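You operate a simulated robot arm through the tools that you are given. There is no shell and no other tool. Be economical: measure what you need, move in short steps, check, and stop when the job is done.

You run a simulated robot arm. Do the job below in one go: nothing can be reset, and whatever is moved stays where it is left.

## Task
Nest the lot 2 reducer, try the green ring on it and tray it.
Fine: ring back on its peg; ring goes down to the shoulder is PASS, ring stops is REWORK; stand it in the tray; the other reducers stay. Hand force only on the gauges. Drop and damage nothing, leave nothing switched on.

It is judged by the outcome, as a careful person would: the job done as asked, and still so three seconds after it is handed in. It fails if anything else is knocked over, pushed out of place, dropped, spilled or broken.

## Robot
A 7-joint arm with a two-finger parallel gripper, fixed in place. Base frame: the origin is at the foot of the arm, x ahead of it, y to its left, z up; the work surface is at about z = 0.8. Readings come in m, rad, newtons and seconds.
With the tool pointing down near the work surface it reaches from about 0.3 to 0.7 m from the base axis. Its first joint turns from -1.152 to 1.152 rad. Payload 1.57 kg.
The TCP is the grasp point between the finger pads, 0.03 m short of the fingertips. In the tool frame z runs along the fingers and y along their closing line. The gripper opens to 0.11 m. The fingers are 0.024 m wide and 0.012 m thick; the gripper's body (0.048 by 0.112 m) begins 0.078 m behind the TCP.
Orientation is told as [roll, pitch, yaw] about the base's x, y, z axes, in that order, counted from this pose: with the fingers straight down and closing along the base's y, the tool's x points along the base's -x, its y along +y and its z along -z.

## Interface
- The arm moves only by the tool send_rows. Its argument "targets" is text: rows parted by semicolons, each of 7 numbers parted by spaces: the turn, a rotation vector about the base's x, y, z in units of 60 degrees (1.0 is 60 degrees), then the shift along the base's x, y, z in units of 200 mm (1.0 is 200 mm), then the finger opening in m, from 0 to 0.11. In form: rx ry rz x y z claw; .... A call has 1 to 12 rows; each row is the pose to reach, as a shift and turn from the pose commanded when the call began. A call with a number of a shift or a turn outside -1 to 1 is refused whole. Each row takes 0.2 s and may step no farther than 0.05 m and 0.15 rad from the row before; otherwise, or with a gripper value out of range, the whole call is refused. Where a pose cannot be reached the arm comes as near as it can. A force on the tool above 40 N (or 10 N above the force at the start of the call, whichever is more), or a blocked arm, ends the call early, and 0.2 s more pass. The fingers move at their own pace (about 0.108 m/s each) and stop on an object; they squeeze with about 26 N. The grip force told is the motor's: it shows also when the fingers shut on nothing. Time passes only in rows, and 0.2 s behind the last, so rows that repeat a pose let the fingers close. The reply holds the time, the measured pose of the TCP, the force on the tool along the base axes, the opening and the grip force, in the units named above and with some noise.
- Cameras (640 x 400 px; columns grow to the right, rows downward): "scene" is fixed at [0.1589, -0.3887, 1.3978]; the picture's right is [0.82, -0.57, 0.00], its down [-0.36, -0.52, -0.78] and it looks along [0.44, 0.64, -0.63] (base axes); focal length 370 px, centre (320, 200). "wrist" rides on the gripper at [0.07, 0.016, -0.141] in the tool frame; the picture's right is [-0.23, 0.97, 0.00], its down [-0.86, -0.20, -0.48] and it looks along [-0.47, -0.11, 0.88] (tool axes); focal length 222 px, centre (320, 200). There is no depth. A picture from a camera that has moved, and an enlarged one, comes with that camera's place and axes in the base frame and with its lens.
- snapshot(camera): a new picture of that camera. The clock stands still meanwhile.
- inspect(camera, box): a new picture of the part [left, top, right, bottom] of that camera's present view, enlarged. The clock stands still meanwhile.
- hand_in(): hands the job in; it is judged then, once.

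Go step by step. Nothing tells you positions but the pictures and the camera data: compare them with the known pose of the tool, close in by small moves and look again before you grip or let go. The budget is 120 turns and 76 pictures, counting those below and the enlarged ones. Unless the task says otherwise, let go and move clear before handing in, and close with one line.

The tools are called after ">>>" as a command line: name --argument value ..., lists and objects as JSON in quotes. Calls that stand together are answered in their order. send_rows: Moves the arm, as the interface text tells. Its arguments: {"type":"object","properties":{"targets":{"type":"string"}},"required":["targets"]} The other tools are called the same way: snapshot (camera) takes a picture; inspect (camera, box) takes an enlarged picture of a part of a camera's view; hand_in () hands the job in.

At the start:

```text
time_s: 0.0
eef_pos: [0.4189, 0.0707, 1.0941]
tcp_rot: [0.002, -0.002, 0.0]
ft_force: [0.3, -0.7, 0.8]
width: 0.11
grasp_force: 0.0
```

scene: 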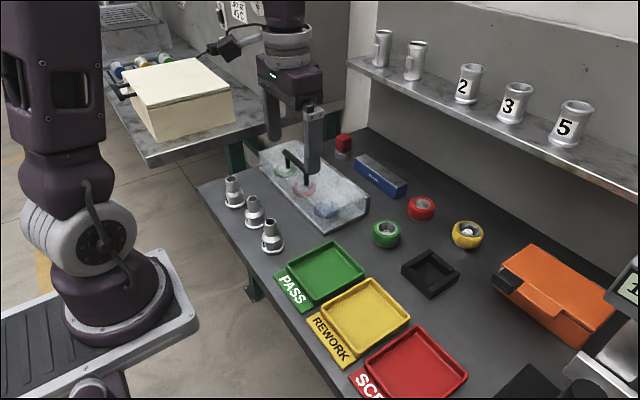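
wrist: 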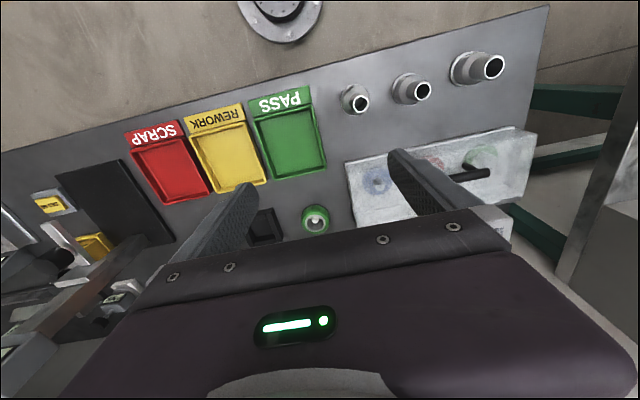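

I see three reducers on the bench, numbered ones on a shelf, coloured rings, a black nest and trays. I'll enlarge the areas to identify them.

>>> inspect --camera "scene" --box '[340, 10, 640, 198]'

>>> inspect --camera "scene" --box '[200, 120, 360, 260]'

>>> inspect --camera "scene" --box '[340, 170, 500, 300]'

>>> inspect --camera "scene" --box '[480, 230, 640, 400]'

```text
2.13 times, centred on (490, 104) of scene
camera zoom: at [0.1589, -0.3887, 1.3978], right [0.82, -0.57, 0.0], down [-0.36, -0.52, -0.78], along [0.44, 0.64, -0.63], focal length 787 px, centre (-42, 404)
```

zoom: 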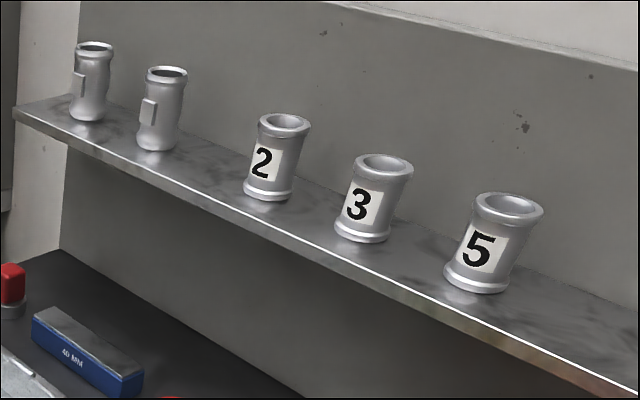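

```text
2.86 times, centred on (280, 190) of scene
camera zoom: at [0.1589, -0.3887, 1.3978], right [0.82, -0.57, 0.0], down [-0.36, -0.52, -0.78], along [0.44, 0.64, -0.63], focal length 1057 px, centre (434, 229)
```

zoom: 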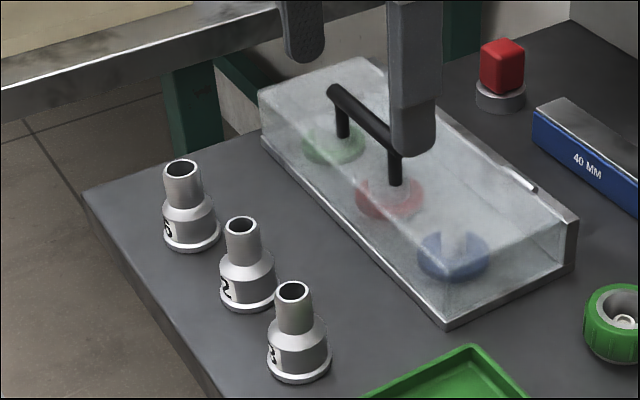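

```text
3.08 times, centred on (420, 235) of scene
camera zoom: at [0.1589, -0.3887, 1.3978], right [0.82, -0.57, 0.0], down [-0.36, -0.52, -0.78], along [0.44, 0.64, -0.63], focal length 1138 px, centre (12, 92)
```

zoom: 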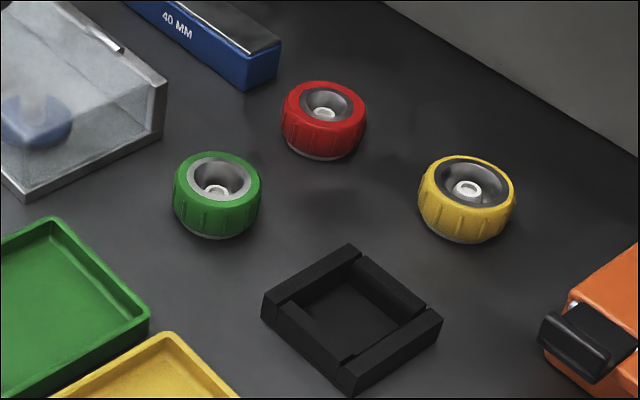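

```text
2.35 times, centred on (560, 315) of scene
camera zoom: at [0.1589, -0.3887, 1.3978], right [0.82, -0.57, 0.0], down [-0.36, -0.52, -0.78], along [0.44, 0.64, -0.63], focal length 870 px, centre (-245, -71)
```

zoom: 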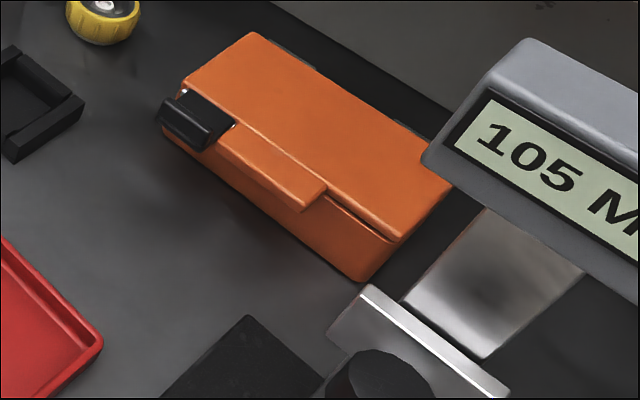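

The bench reducers stand in a row at about x=0.40, y=0.13/0.23/0.33, seemingly marked 3, 2 and 5. The green ring is on its peg near (0.62, 0.015), the nest near (0.63, -0.11), PASS near (0.45, 0.02) and REWORK near (0.45, -0.11). I'll move above the middle reducer and look.

>>> send_rows --targets "0 0 0 -0.03 0.2 0 0.07; 0 0 0 -0.06 0.4 -0.1 0.07; 0 0 0 -0.1 0.6 -0.25 0.07; 0 0 0 -0.1 0.8 -0.4 0.07; 0 0 0 -0.1 0.8 -0.4 0.07"

>>> snapshot --camera "wrist"

>>> inspect --camera "scene" --box '[200, 160, 300, 260]'

```text
refused: row 3 steps farther than a row can; nothing moved
```

```text
69 pictures are left
camera wrist: at [0.3497, 0.0879, 1.2348], right [0.23, 0.97, 0.0], down [0.86, -0.2, 0.48], along [0.47, -0.11, -0.88], focal length 222 px, centre (320, 200)
```

wrist: 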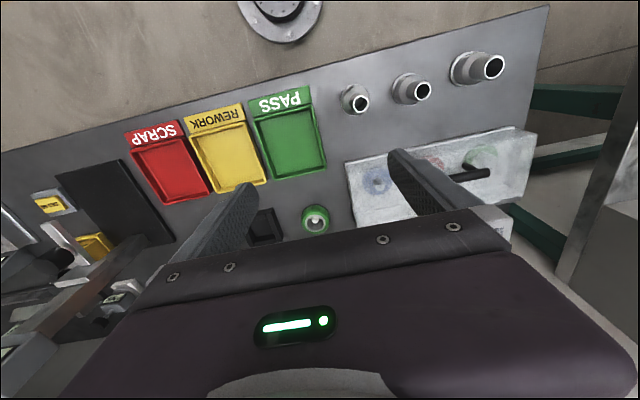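

```text
4.00 times, centred on (250, 210) of scene
camera zoom: at [0.1589, -0.3887, 1.3978], right [0.82, -0.57, 0.0], down [-0.36, -0.52, -0.78], along [0.44, 0.64, -0.63], focal length 1480 px, centre (600, 160)
```

zoom: 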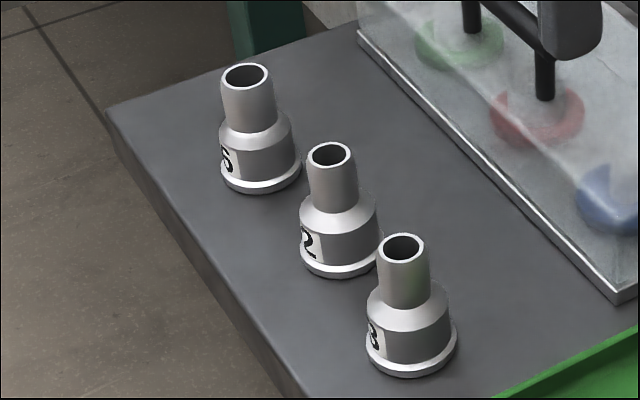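

The middle reducer carries the 2. My step was too long, so I resend it with shorter ones.

>>> send_rows --targets "0 0 0 -0.03 0.2 0 0.07; 0 0 0 -0.06 0.4 -0.05 0.07; 0 0 0 -0.1 0.6 -0.15 0.07; 0 0 0 -0.1 0.8 -0.25 0.07; 0 0 0 -0.1 0.8 -0.4 0.07; 0 0 0 -0.1 0.8 -0.4 0.07"

>>> snapshot --camera "wrist"

```text
time_s: 1.4
eef_pos: [0.3982, 0.2318, 1.0135]
tcp_rot: [-0.001, 0.001, 0.0]
ft_force: [0.0, -0.3, -0.9]
width: 0.0701
grasp_force: 0.0
```

```text
67 pictures are left
camera wrist: at [0.3299, 0.2483, 1.1533], right [0.23, 0.97, 0.0], down [0.86, -0.2, 0.48], along [0.47, -0.11, -0.88], focal length 222 px, centre (320, 200)
```

wrist: 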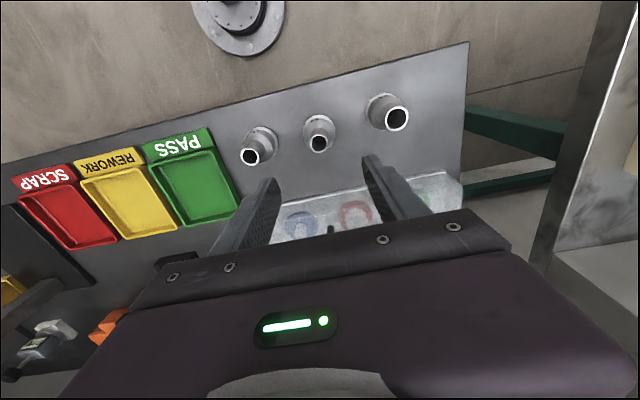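

The top of reducer 2 is at about (0.399, 0.230), height about 0.877. I go down and grip it by the neck.

>>> send_rows --targets "0 0 0 0.004 -0.009 -0.2 0.06; 0 0 0 0.004 -0.009 -0.4 0.06; 0 0 0 0.004 -0.009 -0.55 0.06; 0 0 0 0.004 -0.009 -0.65 0.06; 0 0 0 0.004 -0.009 -0.69 0.06"

>>> inspect --camera "scene" --box '[200, 150, 310, 260]'

>>> snapshot --camera "wrist"

```text
time_s: 2.6
eef_pos: [0.3989, 0.2295, 0.8748]
tcp_rot: [0.002, 0.0, 0.0]
ft_force: [-0.4, -0.8, 0.2]
width: 0.0602
grasp_force: 0.0
```

```text
3.64 times, centred on (255, 205) of scene
camera zoom: at [0.1589, -0.3887, 1.3978], right [0.82, -0.57, 0.0], down [-0.36, -0.52, -0.78], along [0.44, 0.64, -0.63], focal length 1345 px, centre (556, 182)
```

zoom: 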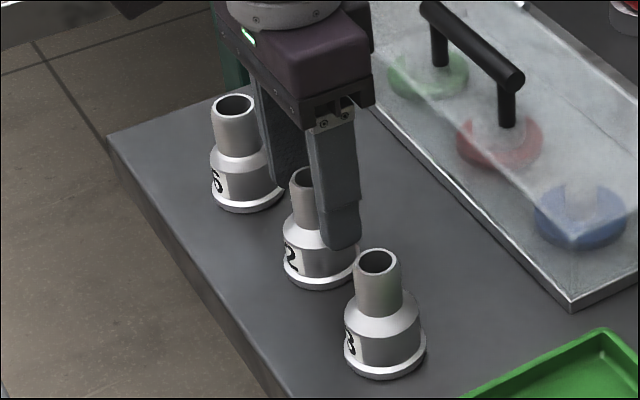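

```text
65 pictures are left
camera wrist: at [0.3303, 0.2466, 1.0164], right [0.23, 0.97, 0.0], down [0.86, -0.2, 0.48], along [0.47, -0.11, -0.88], focal length 222 px, centre (320, 200)
```

wrist: 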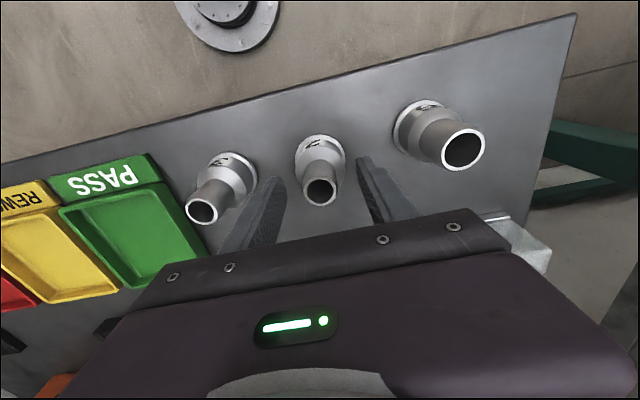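

The neck is centred between the fingers and clear of the others. Closing now.

>>> send_rows --targets "0 0 0 0 0.006 0 0.03; 0 0 0 0 0.006 0 0.015; 0 0 0 0 0.006 0 0.015; 0 0 0 0 0.006 0 0.015"

```text
time_s: 3.6
eef_pos: [0.4002, 0.2314, 0.8751]
tcp_rot: [0.0, 0.0, 0.0]
ft_force: [0.7, -0.2, 1.3]
width: 0.0267
grasp_force: 25.9
```

Gripped, neck 26.7 mm wide. I lift it and start carrying it towards the nest.

>>> send_rows --targets "0 0 0 0 0 0.05 0.015; 0 0 0 0 0 0.2 0.015; 0 0 0 0 0 0.4 0.015; 0 0 0 0 0 0.6 0.015; 0 0 0 0 0 0.75 0.015; 0 0 0 0 -0.2 0.75 0.015; 0 0 0 0 -0.4 0.75 0.015; 0 0 0 0 -0.6 0.75 0.015; 0 0 0 0 -0.8 0.75 0.015; 0 0 0 0.1 -1 0.75 0.015; 0 0 0 0.1 -1 0.75 0.015"

>>> snapshot --camera "scene"

>>> snapshot --camera "wrist"

```text
time_s: 6.0
eef_pos: [0.4182, 0.0297, 1.0258]
tcp_rot: [0.001, 0.0, 0.001]
ft_force: [-1.0, -1.0, -0.1]
width: 0.0148
grasp_force: 0.1
```

```text
64 pictures are left
```

scene: 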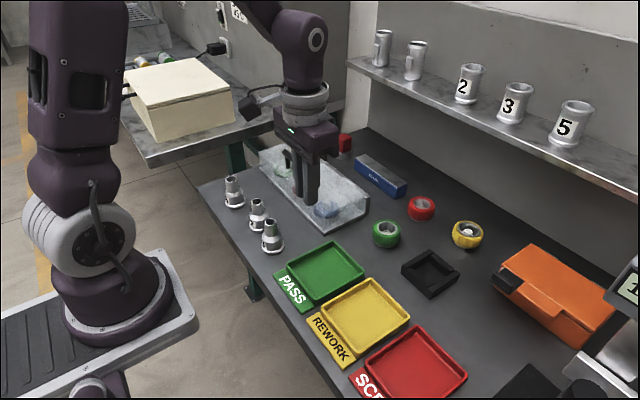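

```text
63 pictures are left
camera wrist: at [0.35, 0.047, 1.1672], right [0.23, 0.97, 0.0], down [0.86, -0.2, 0.48], along [0.47, -0.11, -0.88], focal length 222 px, centre (320, 200)
```

wrist: 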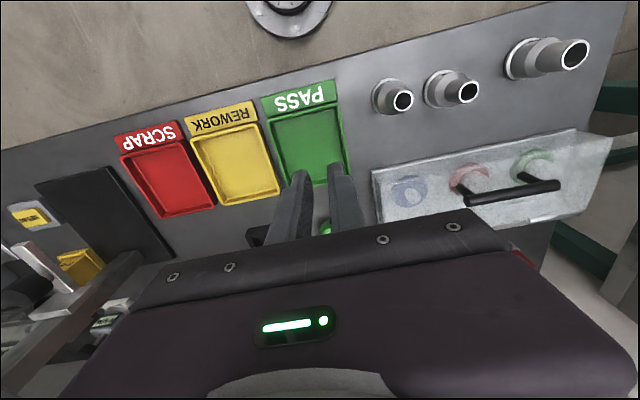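

The grip slipped and the reducer stayed on the bench, still standing but apparently moved a little. I'll look closer.

>>> inspect --camera "scene" --box '[210, 165, 300, 260]'

>>> inspect --camera "wrist" --box '[360, 20, 600, 140]'

```text
4.21 times, centred on (255, 212) of scene
camera zoom: at [0.1588, -0.3887, 1.3978], right [0.82, -0.57, 0.0], down [-0.36, -0.52, -0.78], along [0.44, 0.64, -0.63], focal length 1558 px, centre (594, 147)
```

zoom: 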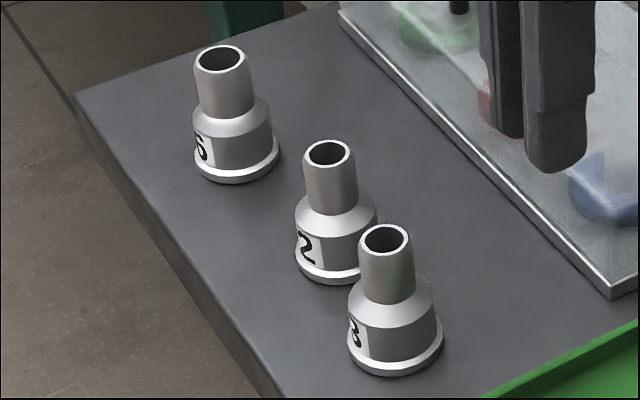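

```text
2.67 times, centred on (480, 80) of wrist
camera zoom: at [0.35, 0.047, 1.1672], right [0.23, 0.97, 0.0], down [0.86, -0.2, 0.48], along [0.47, -0.11, -0.88], focal length 592 px, centre (-107, 520)
```

zoom: 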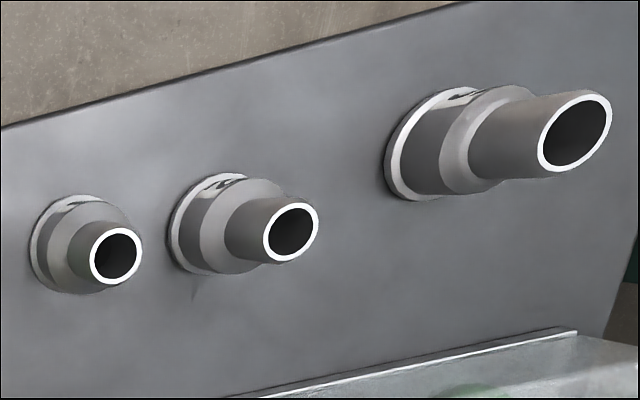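

Reducer 2 is upright at about (0.404, 0.213), 17 mm off its old place. I'll return above it, look, and this time lift slowly with checks.

>>> send_rows --targets "0 0 0 0 0.2 0 0.05; 0 0 0 0 0.4 0 0.05; 0 0 0 -0.04 0.6 0 0.05; 0 0 0 -0.08 0.8 0 0.05; 0 0 0 -0.08 0.915 0 0.05; 0 0 0 -0.08 0.915 -0.2 0.05; 0 0 0 -0.08 0.915 -0.4 0.05; 0 0 0 -0.08 0.915 -0.4 0.05"

>>> snapshot --camera "wrist"

```text
time_s: 7.8
eef_pos: [0.403, 0.2122, 0.9457]
tcp_rot: [0.001, 0.001, -0.001]
ft_force: [0.3, 0.7, -0.2]
width: 0.0499
grasp_force: 0.2
```

```text
60 pictures are left
camera wrist: at [0.3334, 0.2296, 1.0866], right [0.23, 0.97, 0.0], down [0.86, -0.2, 0.48], along [0.47, -0.11, -0.88], focal length 222 px, centre (320, 200)
```

wrist: 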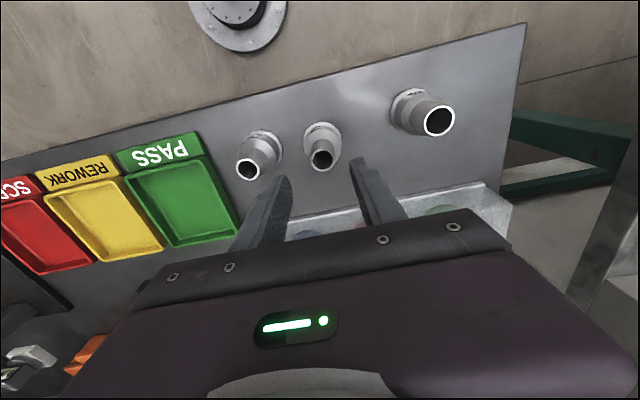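

The neck is at about (0.402, 0.2155), so I correct by 2–3 mm, go down to just above the shoulder and close.

>>> send_rows --targets "0 0 0 -0.003 0.012 -0.15 0.05; 0 0 0 -0.003 0.012 -0.3 0.05; 0 0 0 -0.003 0.012 -0.365 0.05; 0 0 0 -0.003 0.012 -0.365 0.05; 0 0 0 -0.003 0.012 -0.365 0.02; 0 0 0 -0.003 0.012 -0.365 0; 0 0 0 -0.003 0.012 -0.365 0; 0 0 0 -0.003 0.012 -0.365 0"

>>> send_rows --targets "0 0 0 0 0 0.01 0; 0 0 0 0 0 0.025 0; 0 0 0 0 0 0.04 0; 0 0 0 0 0 0.05 0"

>>> inspect --camera "scene" --box '[210, 165, 300, 260]'

>>> snapshot --camera "wrist"

```text
time_s: 9.6
eef_pos: [0.4029, 0.2147, 0.8727]
tcp_rot: [0.001, 0.0, 0.0]
ft_force: [0.0, -0.5, -0.3]
width: 0.026
grasp_force: 25.6
```

```text
time_s: 10.6
eef_pos: [0.4036, 0.2163, 0.8833]
tcp_rot: [0.0, 0.0, 0.002]
ft_force: [0.0, 0.2, -3.3]
width: 0.0262
grasp_force: 26.3
```

```text
4.21 times, centred on (255, 212) of scene
camera zoom: at [0.1589, -0.3887, 1.3978], right [0.82, -0.57, 0.0], down [-0.36, -0.52, -0.78], along [0.44, 0.64, -0.63], focal length 1558 px, centre (594, 147)
```

zoom: 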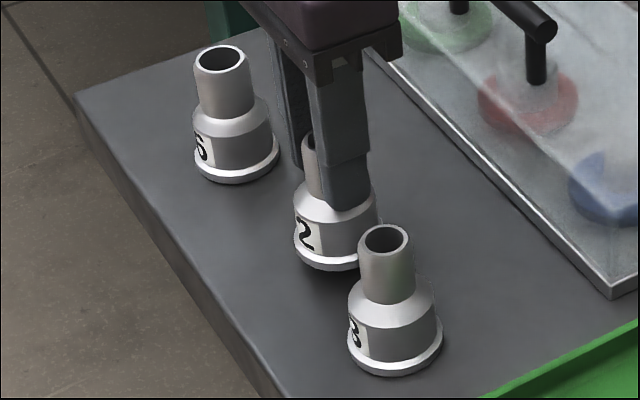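

```text
58 pictures are left
camera wrist: at [0.3337, 0.2327, 1.0238], right [0.23, 0.97, 0.0], down [0.86, -0.2, 0.48], along [0.47, -0.11, -0.88], focal length 222 px, centre (320, 200)
```

wrist: 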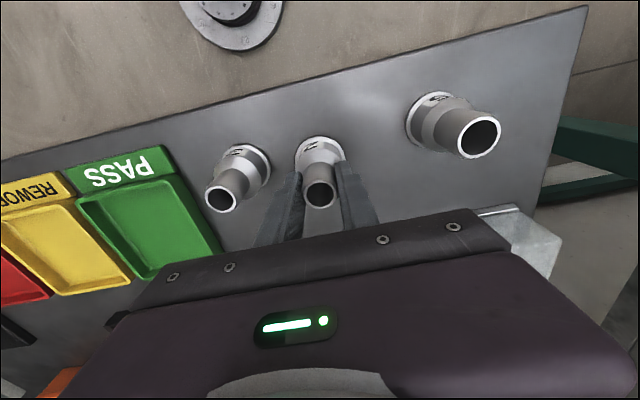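

It holds now, with about 3.3 N of weight and the base about 10 mm off the bench. I continue slowly upward and check.

>>> send_rows --targets "0 0 0 0 0 0.04 0; 0 0 0 0 0 0.08 0; 0 0 0 0 0 0.13 0; 0 0 0 0 0 0.18 0; 0 0 0 0 0 0.23 0; 0 0 0 0 0 0.28 0"

>>> snapshot --camera "wrist"

```text
time_s: 12.0
eef_pos: [0.4039, 0.2167, 0.9394]
tcp_rot: [0.0, 0.0, 0.001]
ft_force: [0.0, 0.2, -2.6]
width: 0.0263
grasp_force: 25.9
```

```text
57 pictures are left
camera wrist: at [0.334, 0.2329, 1.08], right [0.23, 0.97, 0.0], down [0.86, -0.2, 0.48], along [0.47, -0.11, -0.88], focal length 222 px, centre (320, 200)
```

wrist: 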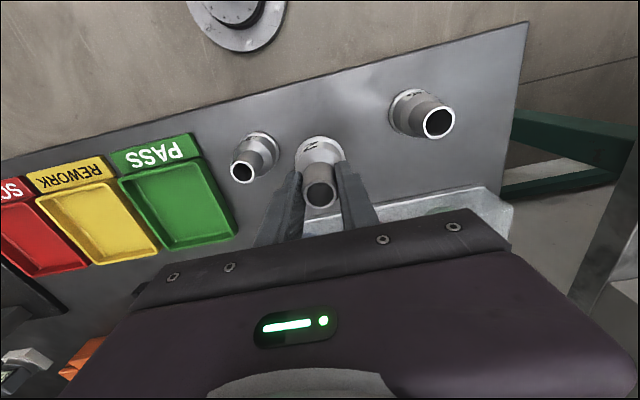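

There is no slip. I lift a bit more and carry it at moderate speed over reducer 3.

>>> send_rows --targets "0 0 0 0 0 0.07 0; 0 0 0 0 0 0.15 0; 0 0 0 0 0 0.22 0; 0 0 0 0 -0.04 0.26 0; 0 0 0 0 -0.11 0.26 0; 0 0 0 0 -0.2 0.26 0; 0 0 0 0 -0.3 0.26 0; 0 0 0 0 -0.4 0.26 0; 0 0 0 0 -0.5 0.26 0; 0 0 0 0 -0.6 0.26 0; 0 0 0 0 -0.67 0.26 0; 0 0 0 0 -0.71 0.26 0"

>>> snapshot --camera "wrist"

```text
time_s: 14.6
eef_pos: [0.4035, 0.0739, 0.9902]
tcp_rot: [0.0, 0.0, 0.001]
ft_force: [-0.1, -0.1, -3.2]
width: 0.0264
grasp_force: 25.9
```

```text
56 pictures are left
camera wrist: at [0.3337, 0.0901, 1.1319], right [0.23, 0.97, 0.0], down [0.86, -0.2, 0.48], along [0.47, -0.11, -0.88], focal length 222 px, centre (320, 200)
```

wrist: 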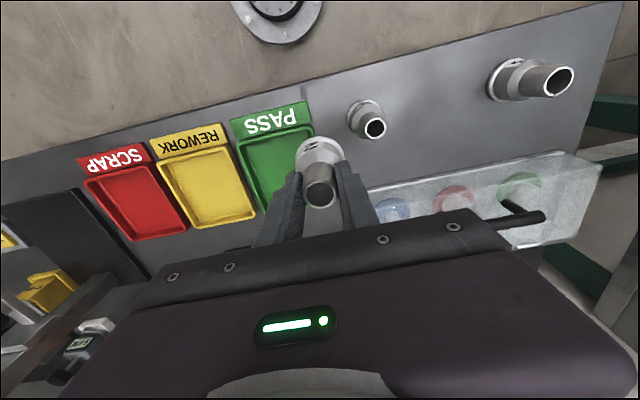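

Holding well. On to the nest side.

>>> send_rows --targets "0 0 0 0.03 -0.04 0 0; 0 0 0 0.09 -0.11 0 0; 0 0 0 0.16 -0.2 0 0; 0 0 0 0.23 -0.29 0 0; 0 0 0 0.3 -0.38 0 0; 0 0 0 0.37 -0.47 0 0; 0 0 0 0.44 -0.56 0 0; 0 0 0 0.51 -0.65 0 0; 0 0 0 0.58 -0.74 0 0; 0 0 0 0.65 -0.83 0 0; 0 0 0 0.71 -0.9 0 0; 0 0 0 0.74 -0.92 0 0"

>>> snapshot --camera "wrist"

>>> inspect --camera "scene" --box '[360, 200, 500, 310]'

```text
time_s: 17.2
eef_pos: [0.5506, -0.1096, 0.9898]
tcp_rot: [0.002, 0.0, 0.002]
ft_force: [0.7, 0.5, -2.5]
width: 0.0263
grasp_force: 25.9
```

```text
55 pictures are left
camera wrist: at [0.4821, -0.0934, 1.1318], right [0.23, 0.97, 0.0], down [0.86, -0.2, 0.48], along [0.47, -0.11, -0.88], focal length 222 px, centre (320, 200)
```

wrist: 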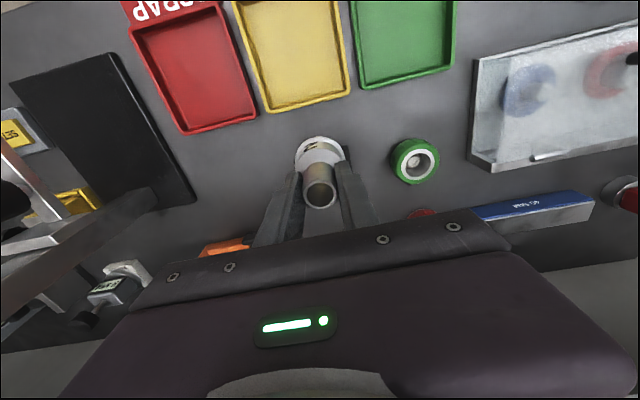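

```text
3.64 times, centred on (430, 255) of scene
camera zoom: at [0.1589, -0.3887, 1.3978], right [0.82, -0.57, 0.0], down [-0.36, -0.52, -0.78], along [0.44, 0.64, -0.63], focal length 1345 px, centre (-80, 0)
```

zoom: 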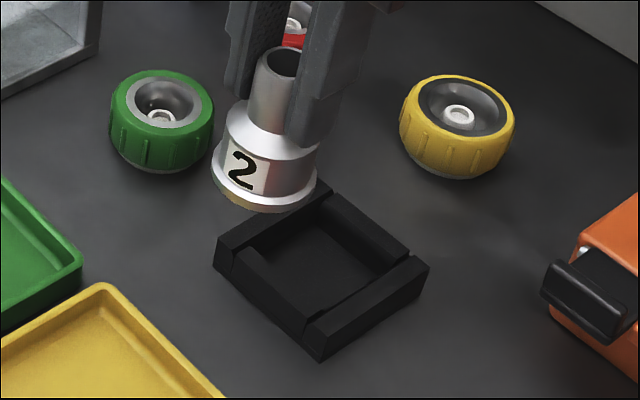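

The nest centre works out at about (0.624, -0.111), with walls around 15 mm high. I move over it and lower to leave about 10 mm above the walls, then look.

>>> send_rows --targets "0 0 0 0.05 -0.002 0 0; 0 0 0 0.13 -0.005 0 0; 0 0 0 0.22 -0.005 0 0; 0 0 0 0.3 -0.005 0 0; 0 0 0 0.362 -0.005 0 0; 0 0 0 0.362 -0.005 -0.05 0; 0 0 0 0.362 -0.005 -0.13 0; 0 0 0 0.362 -0.005 -0.22 0; 0 0 0 0.362 -0.005 -0.3 0; 0 0 0 0.362 -0.005 -0.37 0; 0 0 0 0.362 -0.005 -0.42 0; 0 0 0 0.362 -0.005 -0.42 0"

>>> inspect --camera "scene" --box '[380, 215, 480, 310]'

>>> snapshot --camera "wrist"

```text
time_s: 19.8
eef_pos: [0.6239, -0.1117, 0.905]
tcp_rot: [0.001, 0.001, -0.001]
ft_force: [0.9, -1.1, -1.7]
width: 0.0264
grasp_force: 25.9
```

```text
4.21 times, centred on (430, 262) of scene
camera zoom: at [0.1589, -0.3887, 1.3978], right [0.82, -0.57, 0.0], down [-0.36, -0.52, -0.78], along [0.44, 0.64, -0.63], focal length 1558 px, centre (-143, -63)
```

zoom: 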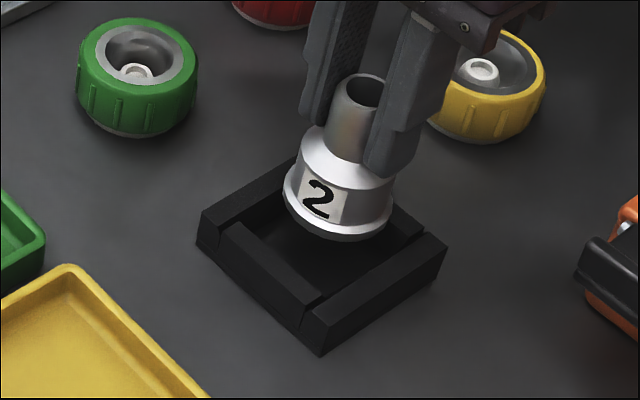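

```text
52 pictures are left
camera wrist: at [0.5545, -0.0948, 1.0472], right [0.23, 0.97, 0.0], down [0.86, -0.2, 0.48], along [0.47, -0.11, -0.88], focal length 222 px, centre (320, 200)
```

wrist: 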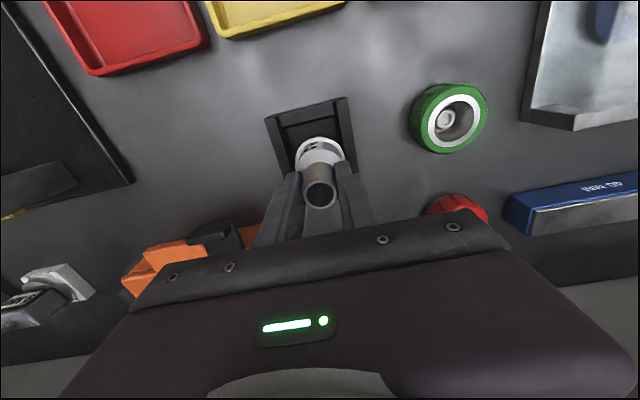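

Alignment looks plausible. I check the nest edges in both close-ups before lowering.

>>> inspect --camera "wrist" --box '[250, 85, 378, 165]'

>>> inspect --camera "scene" --box '[420, 250, 490, 300]'

```text
5.00 times, centred on (314, 125) of wrist
camera zoom: at [0.5545, -0.0948, 1.0472], right [0.23, 0.97, 0.0], down [0.86, -0.2, 0.48], along [0.47, -0.11, -0.88], focal length 1111 px, centre (350, 575)
```

zoom: 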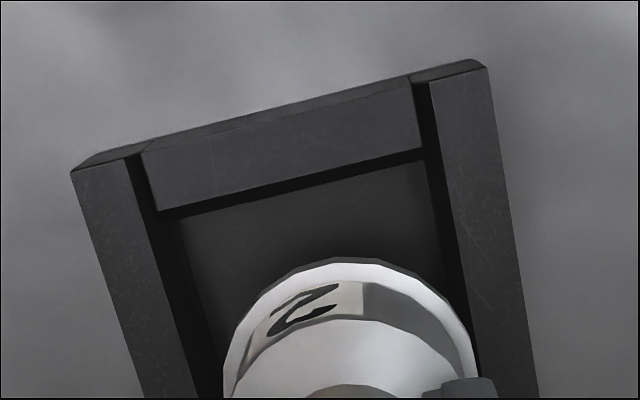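

```text
8.00 times, centred on (455, 275) of scene
camera zoom: at [0.1589, -0.3887, 1.3978], right [0.82, -0.57, 0.0], down [-0.36, -0.52, -0.78], along [0.44, 0.64, -0.63], focal length 2959 px, centre (-760, -400)
```

zoom: 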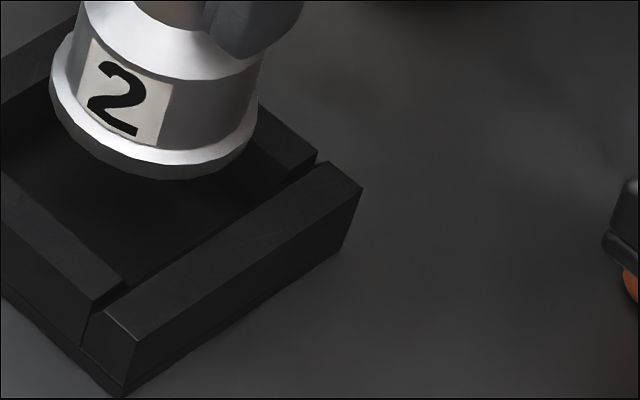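

Cross-checking both cameras puts the walls at about 20 mm high and the nest centre at about (0.619, -0.1145). I shift by about 4 mm and lower partway.

>>> send_rows --targets "0 0 0 -0.01 -0.008 0 0; 0 0 0 -0.021 -0.015 0 0; 0 0 0 -0.021 -0.015 -0.03 0; 0 0 0 -0.021 -0.015 -0.06 0; 0 0 0 -0.021 -0.015 -0.09 0; 0 0 0 -0.021 -0.015 -0.09 0"

>>> inspect --camera "scene" --box '[380, 215, 480, 310]'

>>> inspect --camera "wrist" --box '[250, 85, 378, 165]'

```text
time_s: 21.2
eef_pos: [0.618, -0.1157, 0.8879]
tcp_rot: [0.002, 0.001, 0.0]
ft_force: [-12.6, -1.9, -1.1]
width: 0.0258
grasp_force: 26.1
```

```text
4.21 times, centred on (430, 262) of scene
camera zoom: at [0.1586, -0.3887, 1.3978], right [0.82, -0.57, 0.0], down [-0.36, -0.52, -0.78], along [0.44, 0.64, -0.63], focal length 1558 px, centre (-143, -63)
```

zoom: 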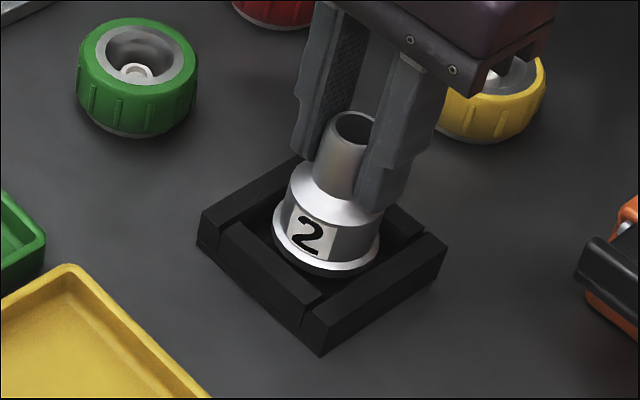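

```text
5.00 times, centred on (314, 125) of wrist
camera zoom: at [0.55, -0.0979, 1.0296], right [0.23, 0.97, 0.0], down [0.86, -0.2, 0.48], along [0.47, -0.11, -0.88], focal length 1111 px, centre (350, 575)
```

zoom: 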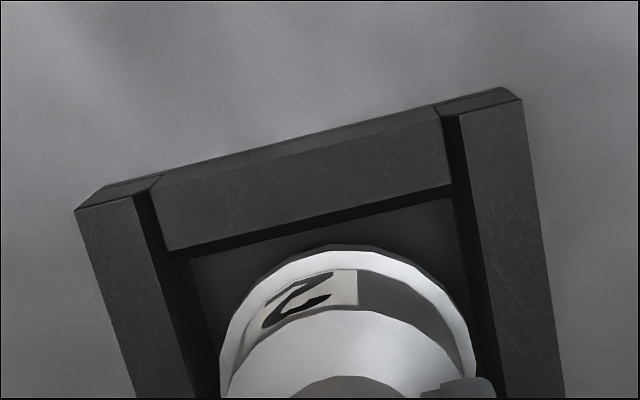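

A side force of about 12 N in -x shows the flange touching the far wall, so I nudge back towards the robot.

>>> send_rows --targets "0 0 0 -0.008 0 0 0; 0 0 0 -0.015 0 0 0; 0 0 0 -0.015 0 0 0"

>>> inspect --camera "wrist" --box '[250, 85, 378, 165]'

```text
time_s: 22.0
eef_pos: [0.6165, -0.1132, 0.8889]
tcp_rot: [0.0, -0.002, 0.001]
ft_force: [-0.2, -0.1, -2.8]
width: 0.0264
grasp_force: 25.6
```

```text
5.00 times, centred on (314, 125) of wrist
camera zoom: at [0.5476, -0.097, 1.0299], right [0.23, 0.97, 0.0], down [0.85, -0.2, 0.48], along [0.47, -0.11, -0.88], focal length 1111 px, centre (350, 575)
```

zoom: 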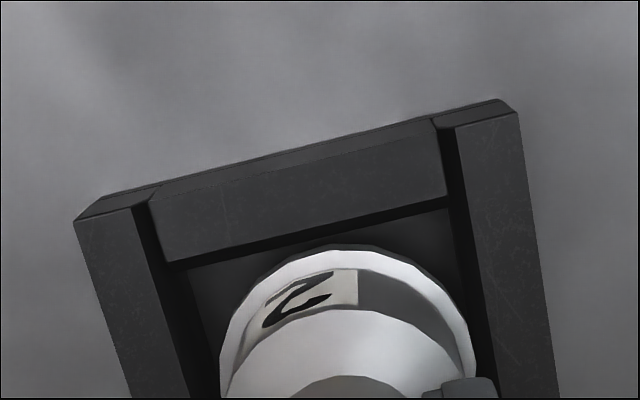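

The force is gone. I shift 1.5 mm further and lower gently.

>>> send_rows --targets "0 0 0 -0.007 0 0 0; 0 0 0 -0.007 0 -0.01 0; 0 0 0 -0.007 0 -0.02 0; 0 0 0 -0.007 0 -0.03 0; 0 0 0 -0.007 0 -0.04 0"

```text
time_s: 23.2
eef_pos: [0.6149, -0.1146, 0.8792]
tcp_rot: [-0.001, -0.001, -0.001]
ft_force: [-0.1, -0.4, -3.2]
width: 0.026
grasp_force: 26.4
```

>>> send_rows --targets "0 0 0 0 0 -0.007 0; 0 0 0 0 0 -0.014 0; 0 0 0 0 0 -0.02 0"

>>> inspect --camera "scene" --box '[380, 215, 480, 310]'

```text
time_s: 24.0
eef_pos: [0.6154, -0.114, 0.878]
tcp_rot: [-0.003, -0.004, 0.002]
ft_force: [-6.8, 2.3, 30.9]
width: 0.0266
grasp_force: 25.4
```

```text
4.21 times, centred on (430, 262) of scene
camera zoom: at [0.1581, -0.3885, 1.398], right [0.82, -0.57, 0.0], down [-0.36, -0.52, -0.78], along [0.44, 0.64, -0.63], focal length 1558 px, centre (-143, -63)
```

zoom: 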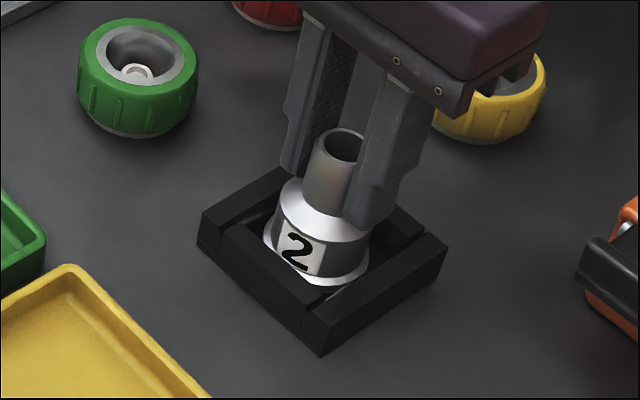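

It has touched the nest floor at about z=0.805. I relieve the force and open a little.

>>> send_rows --targets "0 0 0 0 0 0.008 0; 0 0 0 0 0 0.014 0; 0 0 0 0 0 0.014 0"

```text
time_s: 24.8
eef_pos: [0.6156, -0.113, 0.8777]
tcp_rot: [0.0, -0.001, -0.001]
ft_force: [6.3, -2.2, -2.7]
width: 0.0265
grasp_force: 26.1
```

>>> send_rows --targets "0 0 0 0.004 0.002 0 0; 0 0 0 0.008 0.004 0 0; 0 0 0 0.008 0.004 0 0"

```text
time_s: 25.6
eef_pos: [0.6153, -0.1122, 0.8792]
tcp_rot: [-0.002, 0.002, 0.001]
ft_force: [0.8, -0.7, -3.8]
width: 0.0265
grasp_force: 25.7
```

Side forces are gone. I set it down and open the fingers.

>>> send_rows --targets "0 0 0 0 0 -0.006 0; 0 0 0 0 0 -0.008 0"

```text
time_s: 26.2
eef_pos: [0.6155, -0.1129, 0.878]
tcp_rot: [-0.001, 0.0, 0.0]
ft_force: [-3.4, 1.4, 9.7]
width: 0.0266
grasp_force: 25.4
```

>>> send_rows --targets "0 0 0 0 0 0.002 0.03; 0 0 0 0 0 0.002 0.06; 0 0 0 0 0 0.002 0.06"

>>> send_rows --targets "0 0 0 0 0 0.1 0.06; 0 0 0 0 0 0.25 0.06; 0 0 0 0 0 0.4 0.06; 0 0 0 -0.2 0 0.55 0.07; 0 0 0 -0.3 0 0.55 0.07; 0 0 0 -0.3 0 0.55 0.07"

>>> inspect --camera "scene" --box '[360, 210, 490, 310]'

>>> snapshot --camera "wrist"

```text
time_s: 27.0
eef_pos: [0.6161, -0.1135, 0.8785]
tcp_rot: [0.0, 0.0, 0.0]
ft_force: [-0.1, 1.1, -0.3]
width: 0.0602
grasp_force: 0.2
```

```text
time_s: 28.4
eef_pos: [0.5552, -0.1124, 0.988]
tcp_rot: [0.0, -0.001, 0.0]
ft_force: [0.7, 0.9, -0.7]
width: 0.0702
grasp_force: 0.0
```

```text
4.00 times, centred on (425, 260) of scene
camera zoom: at [0.1588, -0.3887, 1.3978], right [0.82, -0.57, 0.0], down [-0.36, -0.52, -0.78], along [0.44, 0.64, -0.63], focal length 1480 px, centre (-100, -40)
```

zoom: 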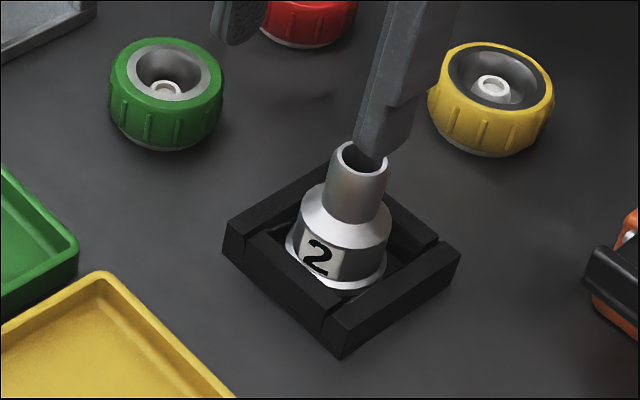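

```text
44 pictures are left
camera wrist: at [0.4859, -0.0968, 1.1296], right [0.23, 0.97, 0.0], down [0.86, -0.2, 0.48], along [0.47, -0.11, -0.88], focal length 222 px, centre (320, 200)
```

wrist: 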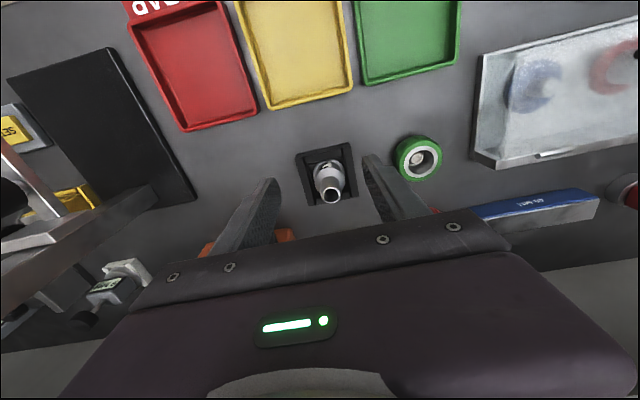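

Reducer 2 stands in the nest. The green ring is at roughly (0.61, 0.01), so I move above it for an accurate look.

>>> send_rows --targets "0 0 0 0 0.2 0 0.09; 0 0 0 0.1 0.4 0 0.09; 0 0 0 0.2 0.6 0 0.09; 0 0 0 0.275 0.61 -0.1 0.09; 0 0 0 0.275 0.61 -0.15 0.09; 0 0 0 0.275 0.61 -0.15 0.09"

>>> snapshot --camera "wrist"

>>> inspect --camera "scene" --box '[340, 180, 440, 260]'

```text
time_s: 29.8
eef_pos: [0.6115, 0.0093, 0.9578]
tcp_rot: [-0.002, 0.0, -0.002]
ft_force: [0.5, -0.5, 0.2]
width: 0.0901
grasp_force: 0.1
```

```text
43 pictures are left
camera wrist: at [0.5421, 0.0252, 1.0997], right [0.23, 0.97, 0.0], down [0.86, -0.2, 0.48], along [0.47, -0.11, -0.88], focal length 222 px, centre (320, 200)
```

wrist: 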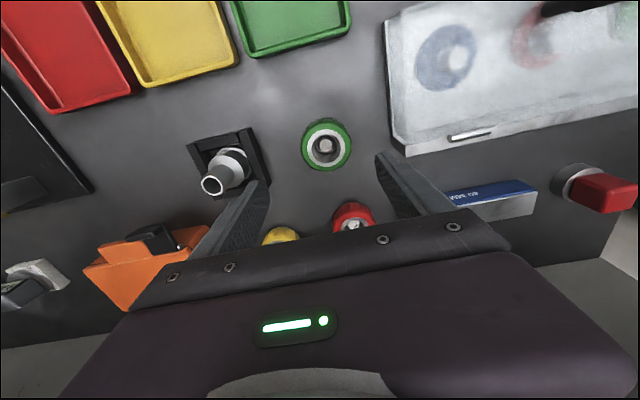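

```text
5.00 times, centred on (390, 220) of scene
camera zoom: at [0.1589, -0.3887, 1.3978], right [0.82, -0.57, 0.0], down [-0.36, -0.52, -0.78], along [0.44, 0.64, -0.63], focal length 1850 px, centre (-30, 100)
```

zoom: 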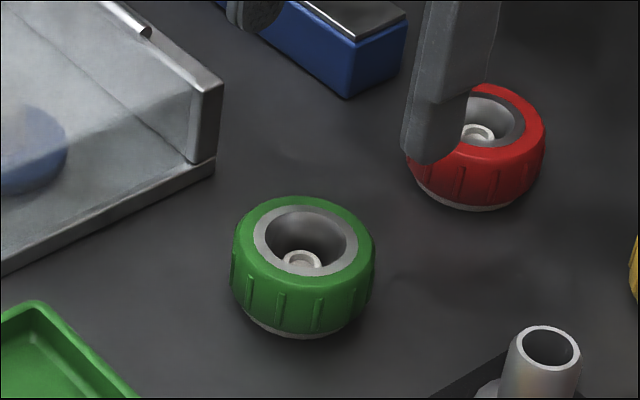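

The two cameras differ slightly on the ring, so I zoom the wrist view.

>>> inspect --camera "wrist" --box '[280, 105, 376, 185]'

```text
5.00 times, centred on (328, 145) of wrist
camera zoom: at [0.5421, 0.0252, 1.0997], right [0.23, 0.97, 0.0], down [0.86, -0.2, 0.48], along [0.47, -0.11, -0.88], focal length 1111 px, centre (280, 475)
```

zoom: 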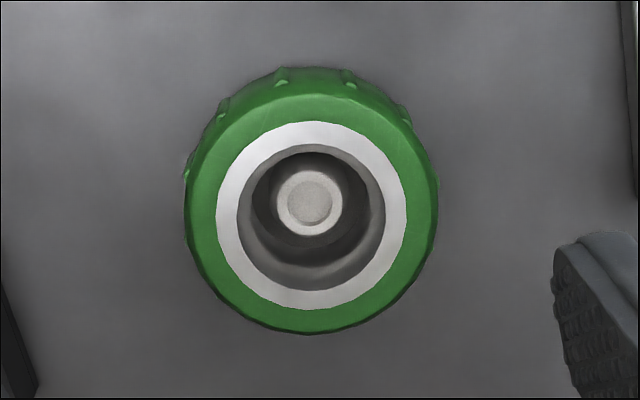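

The ring centre is about (0.617, 0.015), outer diameter about 61 mm, top at z≈0.836. I descend around it with open fingers and look before gripping.

>>> send_rows --targets "0 0 0 0.028 0.033 -0.2 0.09; 0 0 0 0.028 0.033 -0.4 0.09; 0 0 0 0.028 0.033 -0.5 0.09; 0 0 0 0.028 0.033 -0.588 0.09; 0 0 0 0.028 0.033 -0.588 0.09"

>>> snapshot --camera "wrist"

>>> inspect --camera "scene" --box '[340, 180, 440, 260]'

```text
time_s: 31.0
eef_pos: [0.6166, 0.0169, 0.8407]
tcp_rot: [-0.001, 0.001, 0.001]
ft_force: [0.2, -0.5, -0.9]
width: 0.0903
grasp_force: 0.0
```

```text
40 pictures are left
camera wrist: at [0.5477, 0.033, 0.9821], right [0.23, 0.97, 0.0], down [0.86, -0.2, 0.48], along [0.47, -0.11, -0.88], focal length 222 px, centre (320, 200)
```

wrist: 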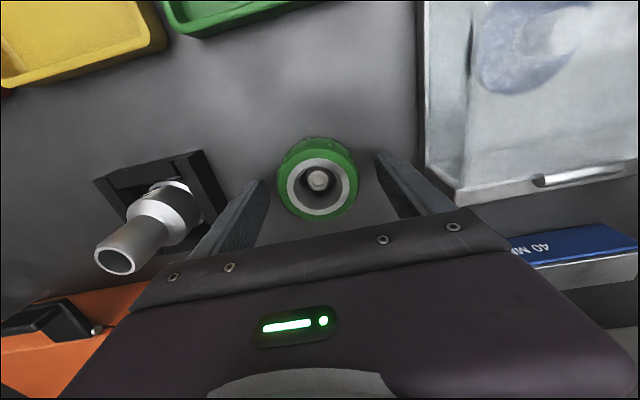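

```text
5.00 times, centred on (390, 220) of scene
camera zoom: at [0.1589, -0.3887, 1.3978], right [0.82, -0.57, 0.0], down [-0.36, -0.52, -0.78], along [0.44, 0.64, -0.63], focal length 1850 px, centre (-30, 100)
```

zoom: 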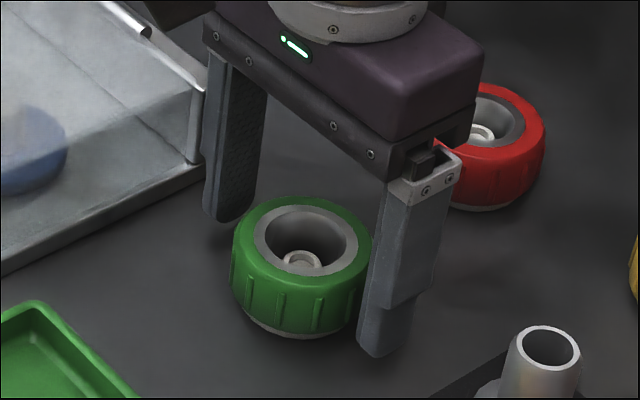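

The ring is centred between the fingers. Closing on it.

>>> send_rows --targets "0 0 0 0 0.003 0 0.07; 0 0 0 0 0.003 0 0.05; 0 0 0 0 0.003 0 0.04; 0 0 0 0 0.003 0 0.04"

>>> send_rows --targets "0 0 0 0 0 0.01 0.04; 0 0 0 0 0 0.025 0.04; 0 0 0 0 0 0.05 0.04; 0 0 0 0 0 0.08 0.04; 0 0 0 0 0 0.12 0.04; 0 0 0 0 0 0.12 0.04"

>>> inspect --camera "scene" --box '[340, 180, 440, 260]'

```text
time_s: 32.0
eef_pos: [0.616, 0.0163, 0.8403]
tcp_rot: [0.001, -0.001, 0.0]
ft_force: [0.2, 0.0, -0.3]
width: 0.0614
grasp_force: 25.7
```

```text
time_s: 33.4
eef_pos: [0.6169, 0.0152, 0.8649]
tcp_rot: [0.001, 0.001, 0.0]
ft_force: [-1.3, -0.1, -2.1]
width: 0.061
grasp_force: 25.9
```

```text
5.00 times, centred on (390, 220) of scene
camera zoom: at [0.1589, -0.3887, 1.3978], right [0.82, -0.57, 0.0], down [-0.36, -0.52, -0.78], along [0.44, 0.64, -0.63], focal length 1850 px, centre (-30, 100)
```

zoom: 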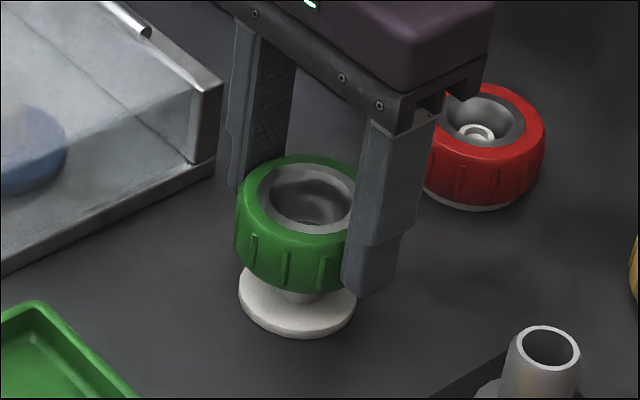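

The ring is off its peg and held. I lift it above the reducer height and carry it over the nest.

>>> send_rows --targets "0 0 0 0 0 0.05 0.04; 0 0 0 0 0 0.13 0.04; 0 0 0 0 0 0.23 0.04; 0 0 0 0 0 0.33 0.04; 0 0 0 0 0 0.42 0.04; 0 0 0 0 -0.06 0.45 0.04; 0 0 0 0 -0.15 0.45 0.04; 0 0 0 0 -0.25 0.45 0.04; 0 0 0 0 -0.35 0.45 0.04; 0 0 0 -0.005 -0.45 0.45 0.04; 0 0 0 -0.01 -0.55 0.45 0.04; 0 0 0 -0.01 -0.6 0.45 0.04"

>>> send_rows --targets "0 0 0 0 -0.03 0 0.04; 0 0 0 0 -0.044 0 0.04; 0 0 0 0 -0.044 -0.05 0.04; 0 0 0 0 -0.044 -0.07 0.04; 0 0 0 0 -0.044 -0.07 0.04"

>>> inspect --camera "scene" --box '[370, 190, 490, 290]'

>>> inspect --camera "wrist" --box '[240, 110, 400, 230]'

```text
time_s: 36.0
eef_pos: [0.6155, -0.104, 0.9548]
tcp_rot: [-0.001, 0.0, 0.001]
ft_force: [-0.7, 0.6, -2.1]
width: 0.0609
grasp_force: 25.4
```

```text
time_s: 37.2
eef_pos: [0.6148, -0.1128, 0.9399]
tcp_rot: [0.001, 0.0, 0.001]
ft_force: [-0.5, -0.4, -2.3]
width: 0.061
grasp_force: 26.4
```

```text
4.00 times, centred on (430, 240) of scene
camera zoom: at [0.1589, -0.3887, 1.3978], right [0.82, -0.57, 0.0], down [-0.36, -0.52, -0.78], along [0.44, 0.64, -0.63], focal length 1480 px, centre (-120, 40)
```

zoom: 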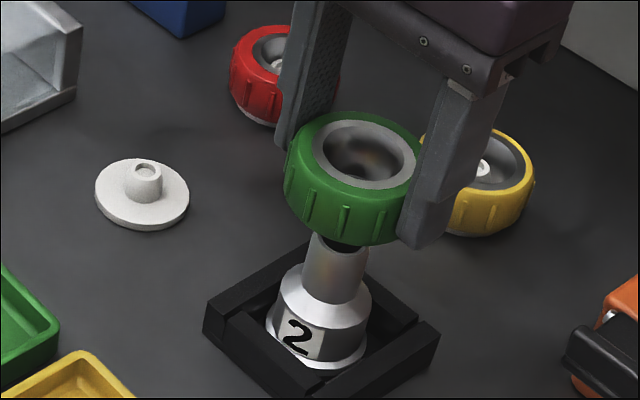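

```text
3.33 times, centred on (320, 170) of wrist
camera zoom: at [0.5461, -0.0955, 1.0817], right [0.23, 0.97, 0.0], down [0.86, -0.2, 0.48], along [0.47, -0.11, -0.88], focal length 740 px, centre (320, 300)
```

zoom: 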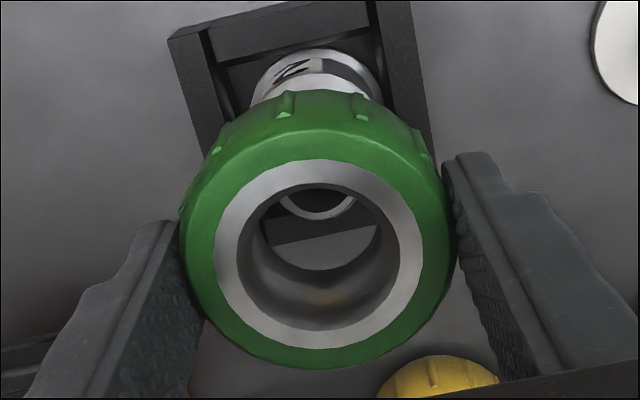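

Ring and neck axes agree within about 1 mm in the wrist view. I lower gently until the ring just reaches the neck top.

>>> send_rows --targets "0 0 0 0 0 -0.04 0.04; 0 0 0 0 0 -0.07 0.04; 0 0 0 0 0 -0.09 0.04; 0 0 0 0 0 -0.1 0.04; 0 0 0 0 0 -0.1 0.04"

>>> inspect --camera "wrist" --box '[240, 110, 400, 230]'

>>> inspect --camera "scene" --box '[390, 200, 480, 290]'

```text
time_s: 38.4
eef_pos: [0.6152, -0.1136, 0.9198]
tcp_rot: [0.001, 0.001, 0.0]
ft_force: [0.2, -1.1, -2.5]
width: 0.0611
grasp_force: 25.8
```

```text
3.33 times, centred on (320, 170) of wrist
camera zoom: at [0.5462, -0.0961, 1.0615], right [0.23, 0.97, 0.0], down [0.86, -0.2, 0.48], along [0.47, -0.11, -0.88], focal length 740 px, centre (320, 300)
```

zoom: 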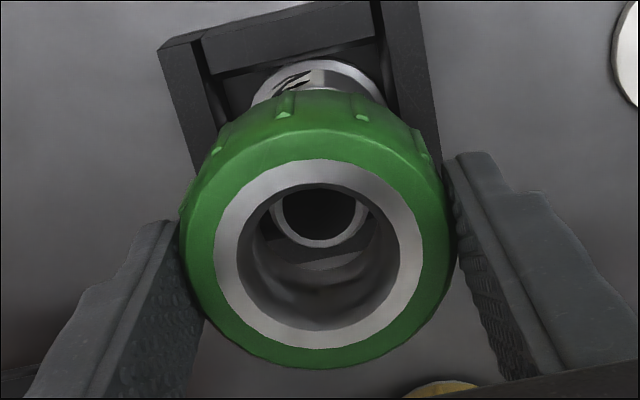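

```text
4.44 times, centred on (435, 245) of scene
camera zoom: at [0.1589, -0.3887, 1.3978], right [0.82, -0.57, 0.0], down [-0.36, -0.52, -0.78], along [0.44, 0.64, -0.63], focal length 1644 px, centre (-191, 0)
```

zoom: 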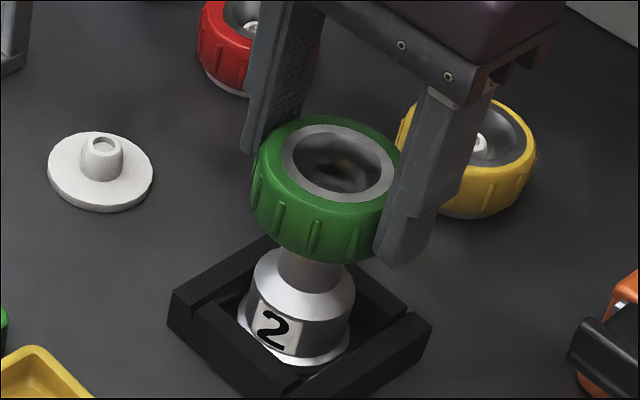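

>>> inspect --camera "wrist" --box '[290, 145, 350, 195]'

```text
8.00 times, centred on (320, 170) of wrist
camera zoom: at [0.5462, -0.0961, 1.0615], right [0.23, 0.97, 0.0], down [0.86, -0.2, 0.48], along [0.47, -0.11, -0.88], focal length 1777 px, centre (320, 440)
```

zoom: 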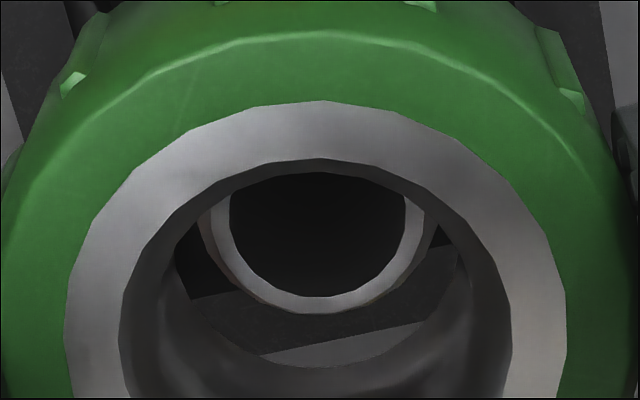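

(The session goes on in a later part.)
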